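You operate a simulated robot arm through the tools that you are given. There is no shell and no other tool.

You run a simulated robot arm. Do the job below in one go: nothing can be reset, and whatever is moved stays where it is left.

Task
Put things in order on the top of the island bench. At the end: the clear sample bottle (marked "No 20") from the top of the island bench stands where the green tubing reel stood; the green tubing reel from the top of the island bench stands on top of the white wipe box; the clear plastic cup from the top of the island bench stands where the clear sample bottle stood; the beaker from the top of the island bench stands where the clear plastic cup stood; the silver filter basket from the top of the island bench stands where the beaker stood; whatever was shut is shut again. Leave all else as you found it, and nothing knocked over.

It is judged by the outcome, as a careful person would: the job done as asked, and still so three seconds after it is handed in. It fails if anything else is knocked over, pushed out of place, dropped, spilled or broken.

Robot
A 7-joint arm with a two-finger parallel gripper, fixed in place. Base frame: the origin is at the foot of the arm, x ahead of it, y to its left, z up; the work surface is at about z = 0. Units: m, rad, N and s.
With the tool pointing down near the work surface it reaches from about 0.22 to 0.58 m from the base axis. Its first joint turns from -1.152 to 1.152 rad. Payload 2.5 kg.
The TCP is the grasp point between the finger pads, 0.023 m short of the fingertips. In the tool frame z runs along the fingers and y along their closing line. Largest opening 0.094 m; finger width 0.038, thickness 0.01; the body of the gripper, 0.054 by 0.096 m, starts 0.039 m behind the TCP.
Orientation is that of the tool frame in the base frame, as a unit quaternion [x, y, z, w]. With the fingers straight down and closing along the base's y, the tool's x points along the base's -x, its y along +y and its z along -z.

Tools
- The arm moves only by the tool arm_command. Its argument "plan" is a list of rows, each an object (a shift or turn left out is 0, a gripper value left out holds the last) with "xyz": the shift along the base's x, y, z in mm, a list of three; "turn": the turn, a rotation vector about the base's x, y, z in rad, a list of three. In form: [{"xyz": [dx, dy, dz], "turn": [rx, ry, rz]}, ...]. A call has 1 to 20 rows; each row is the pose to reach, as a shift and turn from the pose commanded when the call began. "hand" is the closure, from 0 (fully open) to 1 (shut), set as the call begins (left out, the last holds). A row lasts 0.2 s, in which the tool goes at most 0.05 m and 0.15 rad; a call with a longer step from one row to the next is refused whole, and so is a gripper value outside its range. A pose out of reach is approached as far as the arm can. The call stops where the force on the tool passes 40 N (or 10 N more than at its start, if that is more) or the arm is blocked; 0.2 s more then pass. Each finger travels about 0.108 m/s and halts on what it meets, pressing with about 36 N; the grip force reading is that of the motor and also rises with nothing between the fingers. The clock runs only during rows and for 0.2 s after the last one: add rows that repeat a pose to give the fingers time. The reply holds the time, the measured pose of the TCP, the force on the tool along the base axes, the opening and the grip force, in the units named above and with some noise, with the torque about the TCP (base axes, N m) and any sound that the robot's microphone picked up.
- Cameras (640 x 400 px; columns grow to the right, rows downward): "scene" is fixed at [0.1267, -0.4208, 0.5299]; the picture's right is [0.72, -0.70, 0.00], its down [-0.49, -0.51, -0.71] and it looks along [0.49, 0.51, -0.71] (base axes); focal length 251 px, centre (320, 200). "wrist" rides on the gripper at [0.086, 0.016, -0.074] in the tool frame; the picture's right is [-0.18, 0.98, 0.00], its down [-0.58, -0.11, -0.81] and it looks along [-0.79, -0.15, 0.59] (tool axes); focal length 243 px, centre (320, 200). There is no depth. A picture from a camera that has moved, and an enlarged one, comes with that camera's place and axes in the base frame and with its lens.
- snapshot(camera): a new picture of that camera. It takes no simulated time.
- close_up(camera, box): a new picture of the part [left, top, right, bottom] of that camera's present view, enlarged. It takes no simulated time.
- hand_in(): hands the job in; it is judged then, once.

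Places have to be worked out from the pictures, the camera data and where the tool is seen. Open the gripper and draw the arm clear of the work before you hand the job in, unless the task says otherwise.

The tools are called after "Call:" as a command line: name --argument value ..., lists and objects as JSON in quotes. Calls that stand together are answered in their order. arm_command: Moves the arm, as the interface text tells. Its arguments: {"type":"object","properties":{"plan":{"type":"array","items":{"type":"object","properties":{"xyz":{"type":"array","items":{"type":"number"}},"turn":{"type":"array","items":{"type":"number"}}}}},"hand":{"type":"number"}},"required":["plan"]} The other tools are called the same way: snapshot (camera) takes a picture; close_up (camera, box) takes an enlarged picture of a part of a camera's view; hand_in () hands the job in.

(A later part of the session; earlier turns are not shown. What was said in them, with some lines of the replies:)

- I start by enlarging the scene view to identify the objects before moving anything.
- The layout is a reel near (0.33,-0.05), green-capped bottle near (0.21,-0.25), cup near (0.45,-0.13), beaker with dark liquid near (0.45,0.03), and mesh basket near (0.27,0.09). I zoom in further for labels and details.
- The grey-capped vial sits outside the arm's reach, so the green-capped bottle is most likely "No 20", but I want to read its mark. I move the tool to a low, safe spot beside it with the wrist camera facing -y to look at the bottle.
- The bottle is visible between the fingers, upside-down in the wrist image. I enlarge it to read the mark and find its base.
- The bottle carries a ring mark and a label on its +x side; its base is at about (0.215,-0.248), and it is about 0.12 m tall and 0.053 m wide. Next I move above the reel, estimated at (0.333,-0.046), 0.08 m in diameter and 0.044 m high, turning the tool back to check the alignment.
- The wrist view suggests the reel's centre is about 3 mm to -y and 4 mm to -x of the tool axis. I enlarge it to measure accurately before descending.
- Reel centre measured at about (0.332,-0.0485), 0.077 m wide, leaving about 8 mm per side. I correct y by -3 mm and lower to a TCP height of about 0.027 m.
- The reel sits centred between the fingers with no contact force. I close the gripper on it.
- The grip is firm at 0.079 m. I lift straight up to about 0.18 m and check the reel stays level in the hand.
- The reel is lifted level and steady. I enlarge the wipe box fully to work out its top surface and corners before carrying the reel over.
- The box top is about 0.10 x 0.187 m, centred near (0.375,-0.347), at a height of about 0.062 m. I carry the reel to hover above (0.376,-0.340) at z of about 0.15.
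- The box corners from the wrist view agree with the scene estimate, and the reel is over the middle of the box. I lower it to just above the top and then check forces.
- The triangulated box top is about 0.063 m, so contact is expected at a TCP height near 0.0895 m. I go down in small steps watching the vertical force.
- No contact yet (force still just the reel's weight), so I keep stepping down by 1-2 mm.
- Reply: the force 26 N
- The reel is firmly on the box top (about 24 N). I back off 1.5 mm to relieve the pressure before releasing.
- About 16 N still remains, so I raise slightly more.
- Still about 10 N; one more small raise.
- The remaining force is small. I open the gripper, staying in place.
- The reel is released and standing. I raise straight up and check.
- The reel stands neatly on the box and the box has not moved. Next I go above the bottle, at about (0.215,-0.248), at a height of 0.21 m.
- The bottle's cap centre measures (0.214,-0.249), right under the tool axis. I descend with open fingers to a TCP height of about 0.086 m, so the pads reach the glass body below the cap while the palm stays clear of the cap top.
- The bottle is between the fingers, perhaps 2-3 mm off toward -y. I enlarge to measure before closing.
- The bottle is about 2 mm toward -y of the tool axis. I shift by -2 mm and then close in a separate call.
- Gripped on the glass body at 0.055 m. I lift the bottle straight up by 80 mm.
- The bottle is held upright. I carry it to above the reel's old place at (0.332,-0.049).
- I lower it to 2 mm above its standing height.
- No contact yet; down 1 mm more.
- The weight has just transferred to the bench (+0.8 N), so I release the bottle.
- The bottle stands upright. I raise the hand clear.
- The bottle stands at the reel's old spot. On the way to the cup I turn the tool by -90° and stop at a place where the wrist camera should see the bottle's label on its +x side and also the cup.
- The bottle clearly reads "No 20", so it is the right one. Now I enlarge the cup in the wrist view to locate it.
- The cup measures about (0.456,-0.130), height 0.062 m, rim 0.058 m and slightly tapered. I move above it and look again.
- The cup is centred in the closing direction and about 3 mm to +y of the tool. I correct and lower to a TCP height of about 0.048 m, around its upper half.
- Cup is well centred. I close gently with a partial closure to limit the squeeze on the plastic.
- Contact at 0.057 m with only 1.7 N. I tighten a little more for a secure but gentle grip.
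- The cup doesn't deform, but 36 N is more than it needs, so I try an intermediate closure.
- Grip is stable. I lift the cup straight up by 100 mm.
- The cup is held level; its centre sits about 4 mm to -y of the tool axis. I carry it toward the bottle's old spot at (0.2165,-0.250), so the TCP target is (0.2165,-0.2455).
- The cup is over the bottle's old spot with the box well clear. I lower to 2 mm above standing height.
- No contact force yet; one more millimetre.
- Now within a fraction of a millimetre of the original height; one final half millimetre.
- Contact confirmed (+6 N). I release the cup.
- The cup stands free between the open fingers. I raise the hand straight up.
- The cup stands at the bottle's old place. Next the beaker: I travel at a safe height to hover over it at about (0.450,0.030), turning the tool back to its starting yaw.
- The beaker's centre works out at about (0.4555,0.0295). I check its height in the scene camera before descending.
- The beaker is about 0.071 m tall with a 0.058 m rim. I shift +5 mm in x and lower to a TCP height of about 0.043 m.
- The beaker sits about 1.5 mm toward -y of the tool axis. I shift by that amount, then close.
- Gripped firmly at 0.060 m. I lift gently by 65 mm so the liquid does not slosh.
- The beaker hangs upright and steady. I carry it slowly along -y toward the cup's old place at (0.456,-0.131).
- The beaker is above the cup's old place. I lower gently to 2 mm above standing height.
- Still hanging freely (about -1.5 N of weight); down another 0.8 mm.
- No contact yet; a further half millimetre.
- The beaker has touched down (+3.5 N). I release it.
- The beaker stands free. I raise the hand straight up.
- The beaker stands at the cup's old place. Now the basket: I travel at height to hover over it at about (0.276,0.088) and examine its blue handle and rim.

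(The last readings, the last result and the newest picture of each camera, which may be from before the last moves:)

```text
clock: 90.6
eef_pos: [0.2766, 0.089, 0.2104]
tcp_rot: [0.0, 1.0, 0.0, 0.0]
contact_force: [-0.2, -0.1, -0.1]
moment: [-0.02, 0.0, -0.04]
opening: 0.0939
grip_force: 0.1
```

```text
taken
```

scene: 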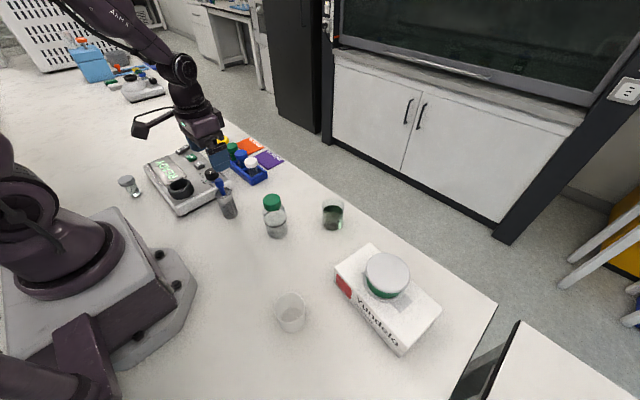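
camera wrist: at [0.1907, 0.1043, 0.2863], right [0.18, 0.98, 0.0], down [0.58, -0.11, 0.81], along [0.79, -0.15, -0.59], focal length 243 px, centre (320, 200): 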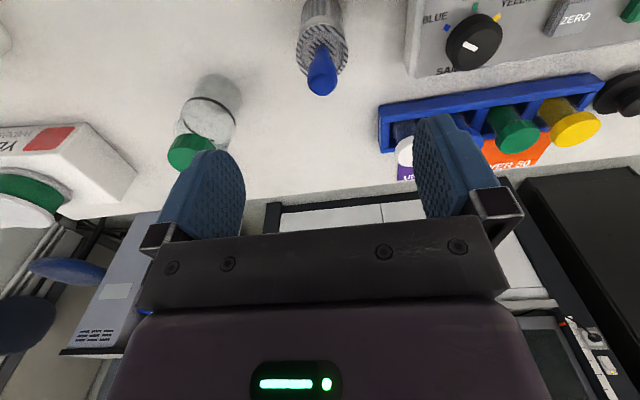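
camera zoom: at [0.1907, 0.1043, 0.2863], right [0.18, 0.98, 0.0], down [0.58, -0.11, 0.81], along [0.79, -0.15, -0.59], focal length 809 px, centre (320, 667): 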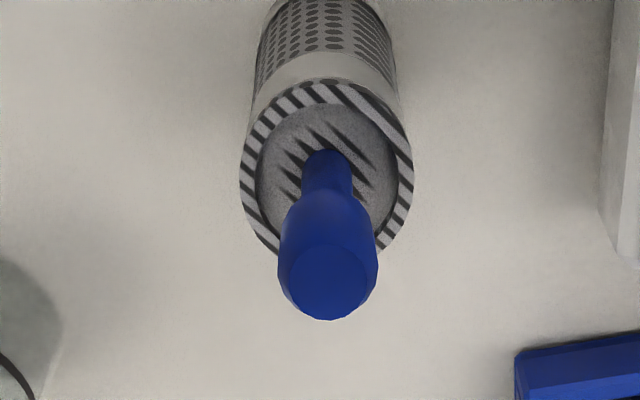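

The basket appears to be one piece with a blue stem and knob standing exactly on its axis. With the palm depth, the body rim is barely reachable, so I will take it by the knob (top about 0.128 m) and do a tiny test lift first. I shift 1.5 mm and descend.

Call:
arm_command --plan '[{"xyz": [1.5, 1.5, -8]}, {"xyz": [1.5, 1.5, -22]}, {"xyz": [1.5, 1.5, -36]}, {"xyz": [1.5, 1.5, -50]}, {"xyz": [1.5, 1.5, -63]}, {"xyz": [1.5, 1.5, -74]}, {"xyz": [1.5, 1.5, -83]}, {"xyz": [1.5, 1.5, -90]}, {"xyz": [1.5, 1.5, -95]}, {"xyz": [1.5, 1.5, -97]}, {"xyz": [1.5, 1.5, -97]}]' --hand 0

Call:
snapshot --camera "wrist"

Call:
close_up --camera "wrist" --box '[220, 40, 420, 240]'

Call:
close_up --camera "scene" --box '[180, 140, 280, 230]'

```text
clock: 93.0
eef_pos: [0.277, 0.0877, 0.1128]
tcp_rot: [0.001, 1.0, 0.0, -0.001]
contact_force: [0.1, 0.2, -0.2]
moment: [0.02, 0.0, -0.01]
opening: 0.094
grip_force: 0.0
```

```text
taken
camera wrist: at [0.1917, 0.1047, 0.1883], right [0.18, 0.98, 0.0], down [0.58, -0.11, 0.81], along [0.79, -0.15, -0.59], focal length 243 px, centre (320, 200)
```

wrist: 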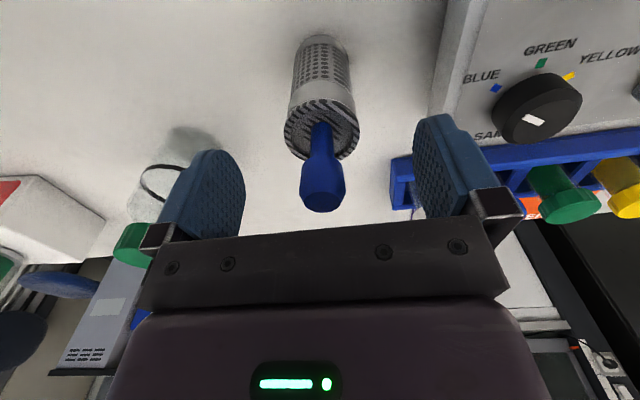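

```text
2.00 times, centred on (320, 140) of wrist
camera zoom: at [0.1917, 0.1047, 0.1883], right [0.18, 0.98, 0.0], down [0.58, -0.11, 0.81], along [0.79, -0.15, -0.59], focal length 485 px, centre (320, 320)
```

zoom: 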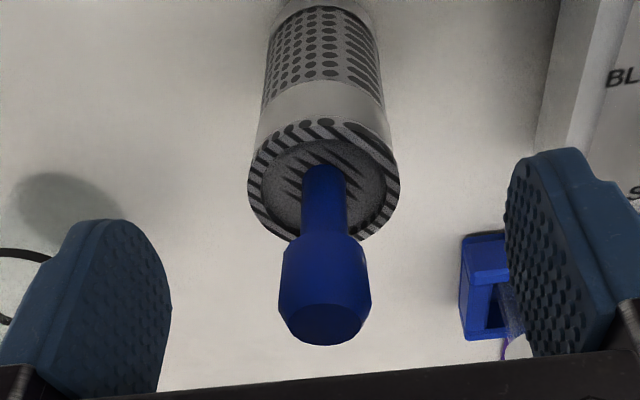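

```text
4.44 times, centred on (230, 185) of scene
camera zoom: at [0.1267, -0.4208, 0.5299], right [0.72, -0.7, 0.0], down [-0.49, -0.51, -0.71], along [0.49, 0.51, -0.71], focal length 1115 px, centre (720, 267)
```

zoom: 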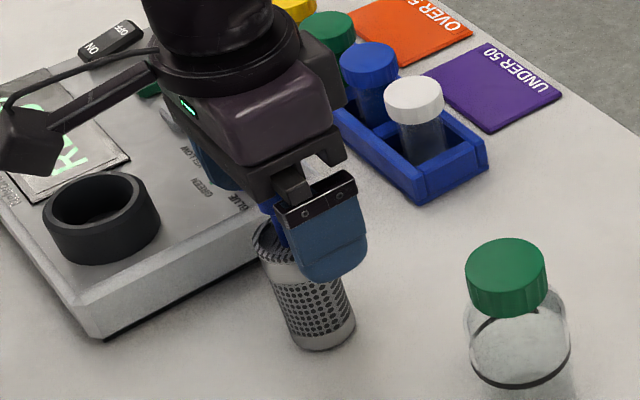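

The knob spans roughly z 0.100 to 0.125 and is about 1 mm toward +y of the tool axis, with the rim at z of about 0.077. I shift 1 mm and close gently on the knob.

Call:
arm_command --plan '[{"xyz": [1, 1, 0]}, {"xyz": [1, 1, 0]}]' --hand 0

Call:
arm_command --plan '[{"xyz": [0, 0, 0]}, {"xyz": [0, 0, 0]}, {"xyz": [0, 0, 0]}, {"xyz": [0, 0, 0]}]' --hand 1

Call:
close_up --camera "wrist" --box '[220, 40, 420, 240]'

Call:
close_up --camera "scene" --box '[180, 140, 280, 230]'

```text
clock: 93.6
eef_pos: [0.2781, 0.0901, 0.1139]
tcp_rot: [0.001, 1.0, 0.001, 0.0]
contact_force: [-0.2, 0.1, -0.2]
moment: [0.02, 0.01, 0.01]
opening: 0.0938
grip_force: 0.0
```

```text
clock: 94.6
eef_pos: [0.279, 0.0903, 0.1144]
tcp_rot: [0.0, 1.0, 0.0, 0.0]
contact_force: [0.0, -0.8, 0.6]
moment: [-0.11, 0.05, 0.0]
opening: 0.0198
grip_force: 35.9
```

```text
2.00 times, centred on (320, 140) of wrist
camera zoom: at [0.1927, 0.1061, 0.1886], right [0.18, 0.98, 0.0], down [0.58, -0.11, 0.81], along [0.79, -0.15, -0.59], focal length 485 px, centre (320, 320)
```

zoom: 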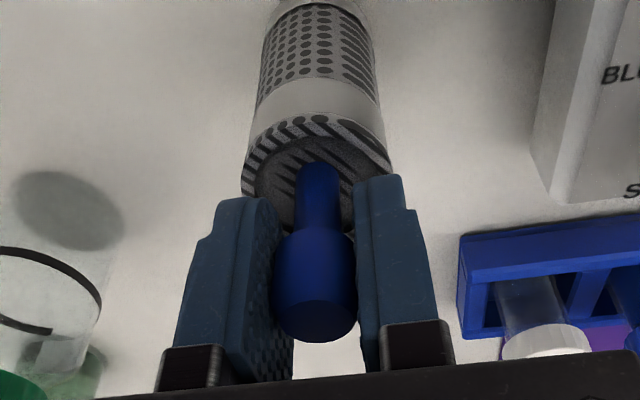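

```text
4.44 times, centred on (230, 185) of scene
camera zoom: at [0.1267, -0.4208, 0.5299], right [0.72, -0.7, 0.0], down [-0.49, -0.51, -0.71], along [0.49, 0.51, -0.71], focal length 1115 px, centre (720, 267)
```

zoom: 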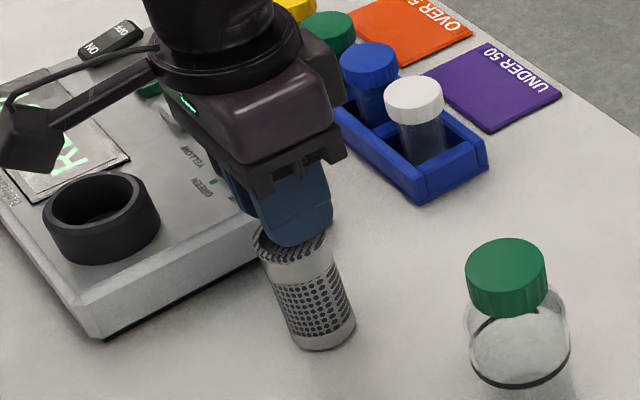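

The knob is gripped at 0.020 m. I do a small test lift of 6 mm and look whether the whole basket comes along.

Call:
arm_command --plan '[{"xyz": [0, 0, 1]}, {"xyz": [0, 0, 3]}, {"xyz": [0, 0, 6]}, {"xyz": [0, 0, 6]}]'

Call:
close_up --camera "scene" --box '[200, 165, 260, 225]'

Call:
close_up --camera "wrist" --box '[220, 20, 420, 220]'

```text
clock: 95.6
eef_pos: [0.2775, 0.0903, 0.12]
tcp_rot: [0.0, 1.0, 0.001, 0.0]
contact_force: [1.0, 0.2, -0.5]
moment: [0.0, -0.01, 0.0]
opening: 0.0203
grip_force: 36.4
```

```text
6.67 times, centred on (230, 195) of scene
camera zoom: at [0.1267, -0.4208, 0.5299], right [0.72, -0.7, 0.0], down [-0.49, -0.51, -0.71], along [0.49, 0.51, -0.71], focal length 1672 px, centre (920, 233)
```

zoom: 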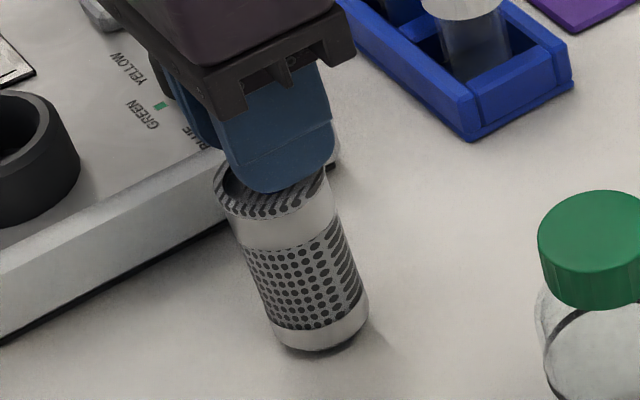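

```text
2.00 times, centred on (320, 120) of wrist
camera zoom: at [0.1923, 0.106, 0.1947], right [0.18, 0.98, 0.0], down [0.58, -0.11, 0.81], along [0.79, -0.15, -0.59], focal length 485 px, centre (320, 360)
```

zoom: 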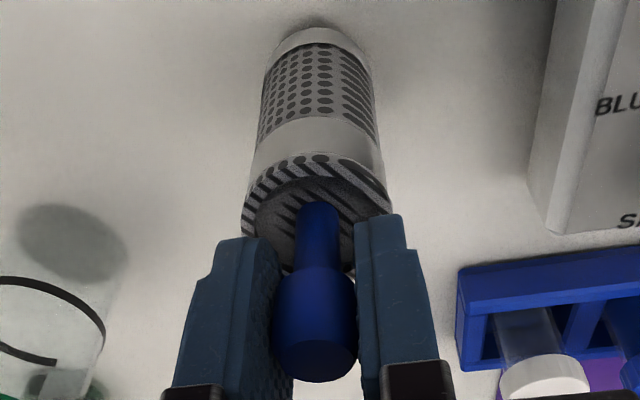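

The whole basket came up with its handle as one piece. I lift further and carry it to above the beaker's old place at (0.455,0.029).

Call:
arm_command --plan '[{"xyz": [0, 0, 6]}, {"xyz": [0, 0, 16]}, {"xyz": [0, 0, 28]}, {"xyz": [0, 0, 40]}, {"xyz": [0, 0, 48]}, {"xyz": [5, -2, 50]}, {"xyz": [14, -5, 50]}, {"xyz": [27, -9, 50]}, {"xyz": [42, -15, 50]}, {"xyz": [58, -20, 50]}, {"xyz": [74, -26, 50]}, {"xyz": [90, -31, 50]}, {"xyz": [106, -37, 50]}, {"xyz": [122, -42, 50]}, {"xyz": [138, -48, 50]}, {"xyz": [152, -53, 50]}, {"xyz": [164, -57, 50]}, {"xyz": [172, -60, 50]}, {"xyz": [175.6, -60.8, 50]}, {"xyz": [175.6, -60.8, 50]}]'

Call:
snapshot --camera "scene"

Call:
snapshot --camera "wrist"

```text
clock: 99.8
eef_pos: [0.4537, 0.0292, 0.1708]
tcp_rot: [0.001, 1.0, 0.0, 0.0]
contact_force: [-0.5, -0.7, -1.2]
moment: [0.01, 0.02, -0.01]
opening: 0.02
grip_force: 36.0
```

```text
taken
```

scene: 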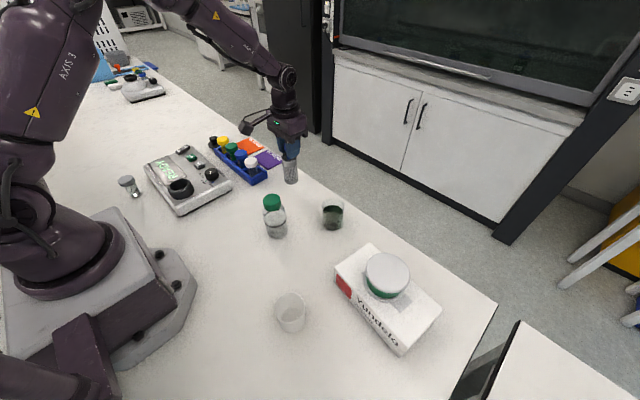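

```text
taken
camera wrist: at [0.3679, 0.0452, 0.2451], right [0.19, 0.98, 0.0], down [0.58, -0.11, 0.81], along [0.79, -0.15, -0.59], focal length 243 px, centre (320, 200)
```

wrist: 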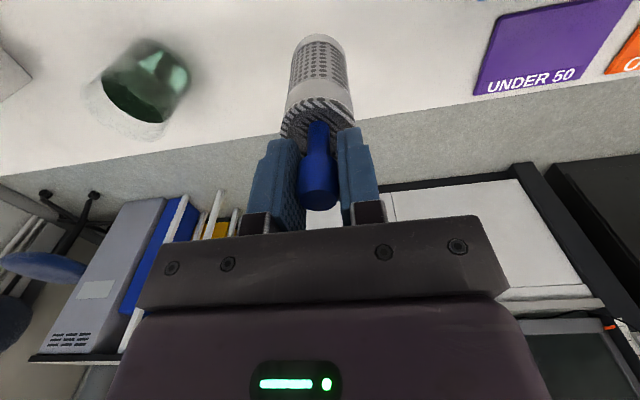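

The basket is above the beaker's old spot, hanging straight. I lower to 2 mm above standing height.

Call:
arm_command --plan '[{"xyz": [1, 0, -4]}, {"xyz": [1, 0, -12]}, {"xyz": [1, 0, -22]}, {"xyz": [1, 0, -32]}, {"xyz": [1, 0, -40]}, {"xyz": [1, 0, -46]}, {"xyz": [1, 0, -51]}, {"xyz": [1, 0, -54]}, {"xyz": [1, 0, -54]}]'

Call:
arm_command --plan '[{"xyz": [0, 0, -1]}, {"xyz": [0, 0, -1]}]'

```text
clock: 101.8
eef_pos: [0.4548, 0.0291, 0.1146]
tcp_rot: [0.0, 1.0, 0.0, 0.0]
contact_force: [0.6, 0.5, -0.3]
moment: [-0.02, -0.01, -0.03]
opening: 0.0204
grip_force: 35.6
```

```text
clock: 102.4
eef_pos: [0.4549, 0.028, 0.115]
tcp_rot: [0.0, 1.0, 0.0, 0.0]
contact_force: [-0.6, -0.4, -0.9]
moment: [-0.02, 0.0, 0.03]
opening: 0.02
grip_force: 35.7
```

Not touching yet; down 0.8 mm more.

Call:
arm_command --plan '[{"xyz": [0, 0, -0.8]}, {"xyz": [0, 0, -0.8]}]'

```text
clock: 103.0
eef_pos: [0.4538, 0.0288, 0.113]
tcp_rot: [0.001, 1.0, 0.001, -0.001]
contact_force: [0.0, 0.4, -1.6]
moment: [-0.02, -0.03, 0.02]
opening: 0.02
grip_force: 36.7
```

Still free; another 0.6 mm.

Call:
arm_command --plan '[{"xyz": [0, 0, -0.6]}, {"xyz": [0, 0, -0.6]}]'

```text
clock: 103.6
eef_pos: [0.456, 0.0279, 0.1151]
tcp_rot: [0.0, 1.0, -0.001, 0.0]
contact_force: [-0.2, -0.3, -0.6]
moment: [0.01, 0.0, -0.02]
opening: 0.0202
grip_force: 36.6
```

Force is inconclusive, so I go down another 0.5 mm and check the base visually.

Call:
arm_command --plan '[{"xyz": [0, 0, -0.5]}, {"xyz": [0, 0, -0.5]}]'

Call:
close_up --camera "scene" --box '[265, 150, 325, 210]'

```text
clock: 104.2
eef_pos: [0.4549, 0.0287, 0.1127]
tcp_rot: [0.0, 1.0, 0.0, 0.0]
contact_force: [-1.5, 0.0, 5.2]
moment: [-0.08, 0.18, 0.05]
opening: 0.0201
grip_force: 35.6
```

```text
6.67 times, centred on (295, 180) of scene
camera zoom: at [0.1266, -0.4208, 0.5299], right [0.72, -0.7, 0.0], down [-0.49, -0.51, -0.71], along [0.49, 0.51, -0.71], focal length 1672 px, centre (487, 333)
```

zoom: 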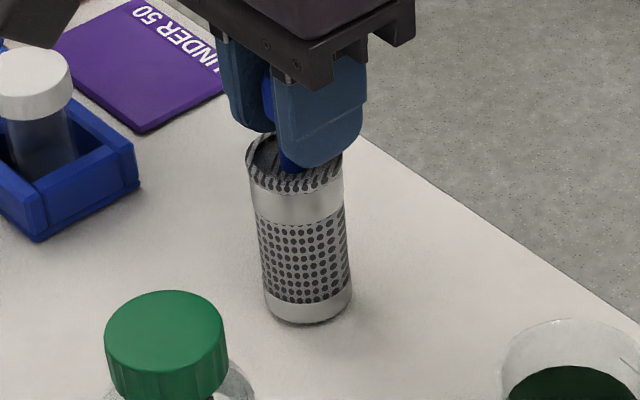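

The basket is standing on the bench (+5 N). I release the knob.

Call:
arm_command --plan '[{"xyz": [0, 0, 0]}, {"xyz": [0, 0, 0]}, {"xyz": [0, 0, 0]}, {"xyz": [0, 0, 0]}]' --hand 0

Call:
close_up --camera "wrist" --box '[220, 20, 420, 220]'

```text
clock: 105.2
eef_pos: [0.4549, 0.0281, 0.1131]
tcp_rot: [0.0, 1.0, 0.001, 0.0]
contact_force: [-0.7, 0.3, 0.2]
moment: [-0.03, 0.0, 0.02]
opening: 0.0942
grip_force: 0.0
```

```text
2.00 times, centred on (320, 120) of wrist
camera zoom: at [0.3691, 0.0451, 0.1884], right [0.18, 0.98, 0.0], down [0.58, -0.11, 0.81], along [0.79, -0.15, -0.59], focal length 485 px, centre (320, 360)
```

zoom: 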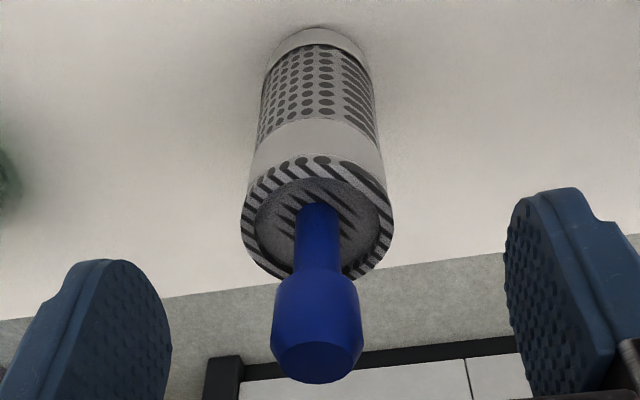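

The basket stands upright on its own. I raise the hand straight up and look at the whole scene.

Call:
arm_command --plan '[{"xyz": [0, 0, 8]}, {"xyz": [0, 0, 20]}, {"xyz": [0, 0, 36]}, {"xyz": [0, 0, 54]}, {"xyz": [0, 0, 72]}, {"xyz": [0, 0, 90]}, {"xyz": [0, 0, 108]}, {"xyz": [0, 0, 120]}, {"xyz": [0, 0, 120]}]'

Call:
snapshot --camera "scene"

Call:
close_up --camera "scene" --box '[220, 150, 460, 350]'

Call:
close_up --camera "scene" --box '[255, 165, 355, 250]'

```text
clock: 107.2
eef_pos: [0.4552, 0.0277, 0.2326]
tcp_rot: [0.0, 1.0, 0.0, 0.001]
contact_force: [-0.4, -0.4, -1.0]
moment: [-0.02, 0.02, -0.02]
opening: 0.094
grip_force: 0.1
```

```text
taken
```

scene: 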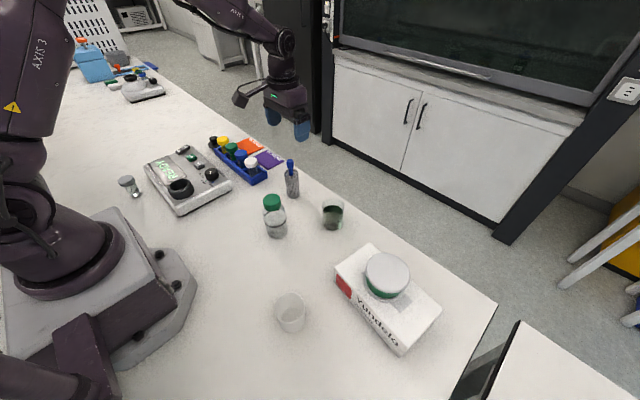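

```text
2.00 times, centred on (340, 250) of scene
camera zoom: at [0.1267, -0.4208, 0.5299], right [0.72, -0.7, 0.0], down [-0.49, -0.51, -0.71], along [0.49, 0.51, -0.71], focal length 502 px, centre (280, 100)
```

zoom: 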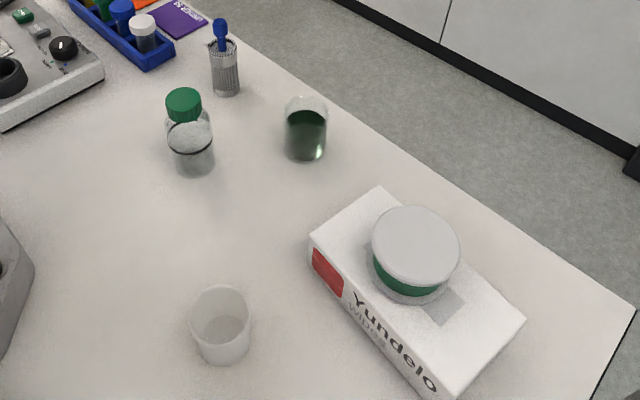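

```text
4.71 times, centred on (305, 208) of scene
camera zoom: at [0.1267, -0.4208, 0.5299], right [0.72, -0.7, 0.0], down [-0.49, -0.51, -0.71], along [0.49, 0.51, -0.71], focal length 1180 px, centre (391, 165)
```

zoom: 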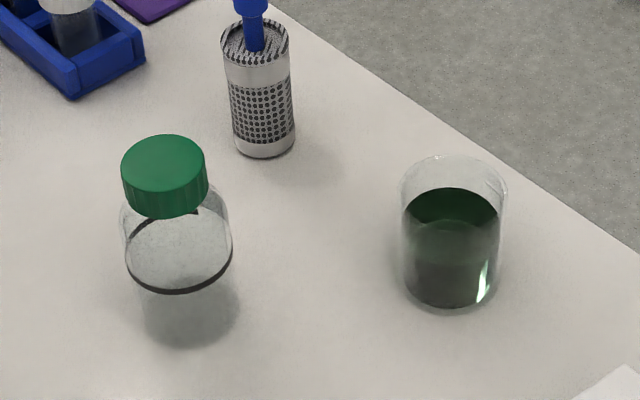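

All five items stand at their intended places within a few millimetres, and the box, rack, reader and vial look unchanged. I now draw the open gripper up and back to about the starting pose, clear of the work.

Call:
arm_command --plan '[{"xyz": [0, 0, 20]}, {"xyz": [0, 0, 45]}, {"xyz": [0, 0, 70]}, {"xyz": [0, 0, 95]}, {"xyz": [-8, -20, 100]}, {"xyz": [-16, -42, 100]}, {"xyz": [-25, -64, 100]}, {"xyz": [-33, -86, 100]}, {"xyz": [-42, -108, 100]}, {"xyz": [-50, -130, 100]}, {"xyz": [-58, -152, 100]}, {"xyz": [-66, -174, 100]}, {"xyz": [-74, -194, 100]}, {"xyz": [-74, -194, 100]}]' --hand 0

Call:
snapshot --camera "scene"

Call:
close_up --camera "scene" --box '[90, 120, 330, 270]'

Call:
close_up --camera "scene" --box '[325, 235, 455, 365]'

```text
clock: 110.2
eef_pos: [0.3801, -0.1638, 0.3336]
tcp_rot: [0.0, 1.0, 0.0, -0.001]
contact_force: [-0.1, -0.1, -0.2]
moment: [0.0, 0.01, -0.02]
opening: 0.094
grip_force: 0.1
```

```text
taken
```

scene: 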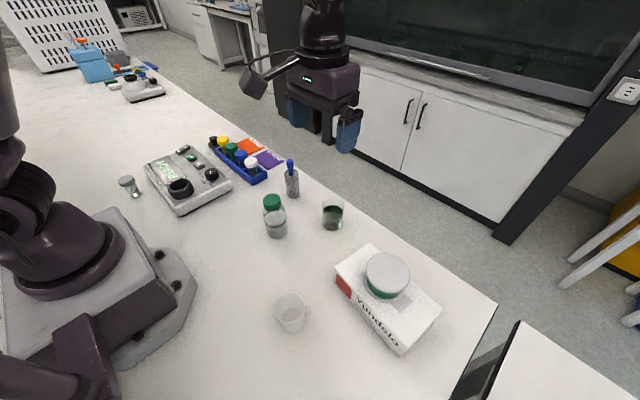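

```text
2.67 times, centred on (210, 195) of scene
camera zoom: at [0.1267, -0.4208, 0.5299], right [0.72, -0.7, 0.0], down [-0.49, -0.51, -0.71], along [0.49, 0.51, -0.71], focal length 669 px, centre (613, 213)
```

zoom: 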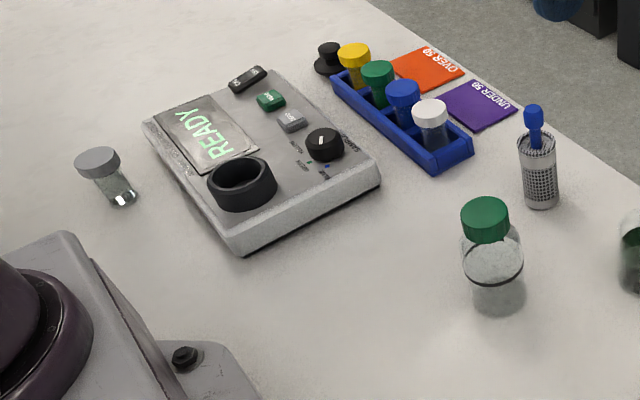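

```text
3.08 times, centred on (390, 300) of scene
camera zoom: at [0.1267, -0.4208, 0.5299], right [0.72, -0.7, 0.0], down [-0.49, -0.51, -0.71], along [0.49, 0.51, -0.71], focal length 772 px, centre (105, -108)
```

zoom: 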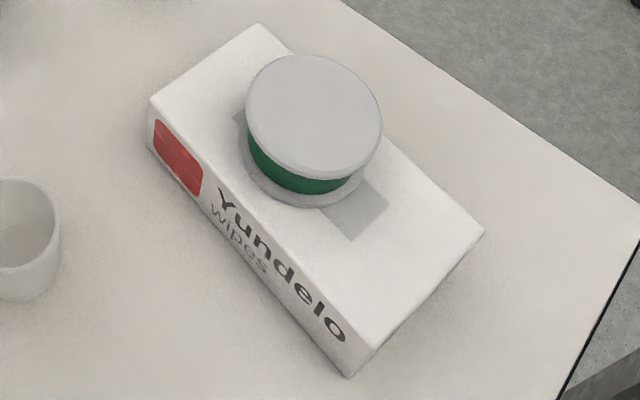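

The arm is clear with the gripper open. The box corners, reader, rack and vial match the first pictures, and all five moved items stand upright in their places, so I hand the job in.

Call:
hand_in

```text
The job is handed in.
```

The job is done and handed in. All five items are upright in their new places, with no sign of a spill, drop or knock in the last pictures.

- **Green tubing reel:** on top of the white wipe box, near its middle.
- **Clear sample bottle:** where the reel stood. I read "No 20" on its label. It is about 2–5 mm off the reel's exact centre.
- **Clear plastic cup:** where the bottle stood.
- **Beaker:** where the cup stood. I carried it slowly so the liquid would not slosh.
- **Silver filter basket:** where the beaker stood. I lifted it by its blue knob after a small test lift showed it moves as one piece.

In the last pictures the wipe box, colour reader, vial rack and grey-capped vial look the same as at the start. I opened nothing, so nothing needed shutting again. The arm is back near its starting pose with the gripper open.
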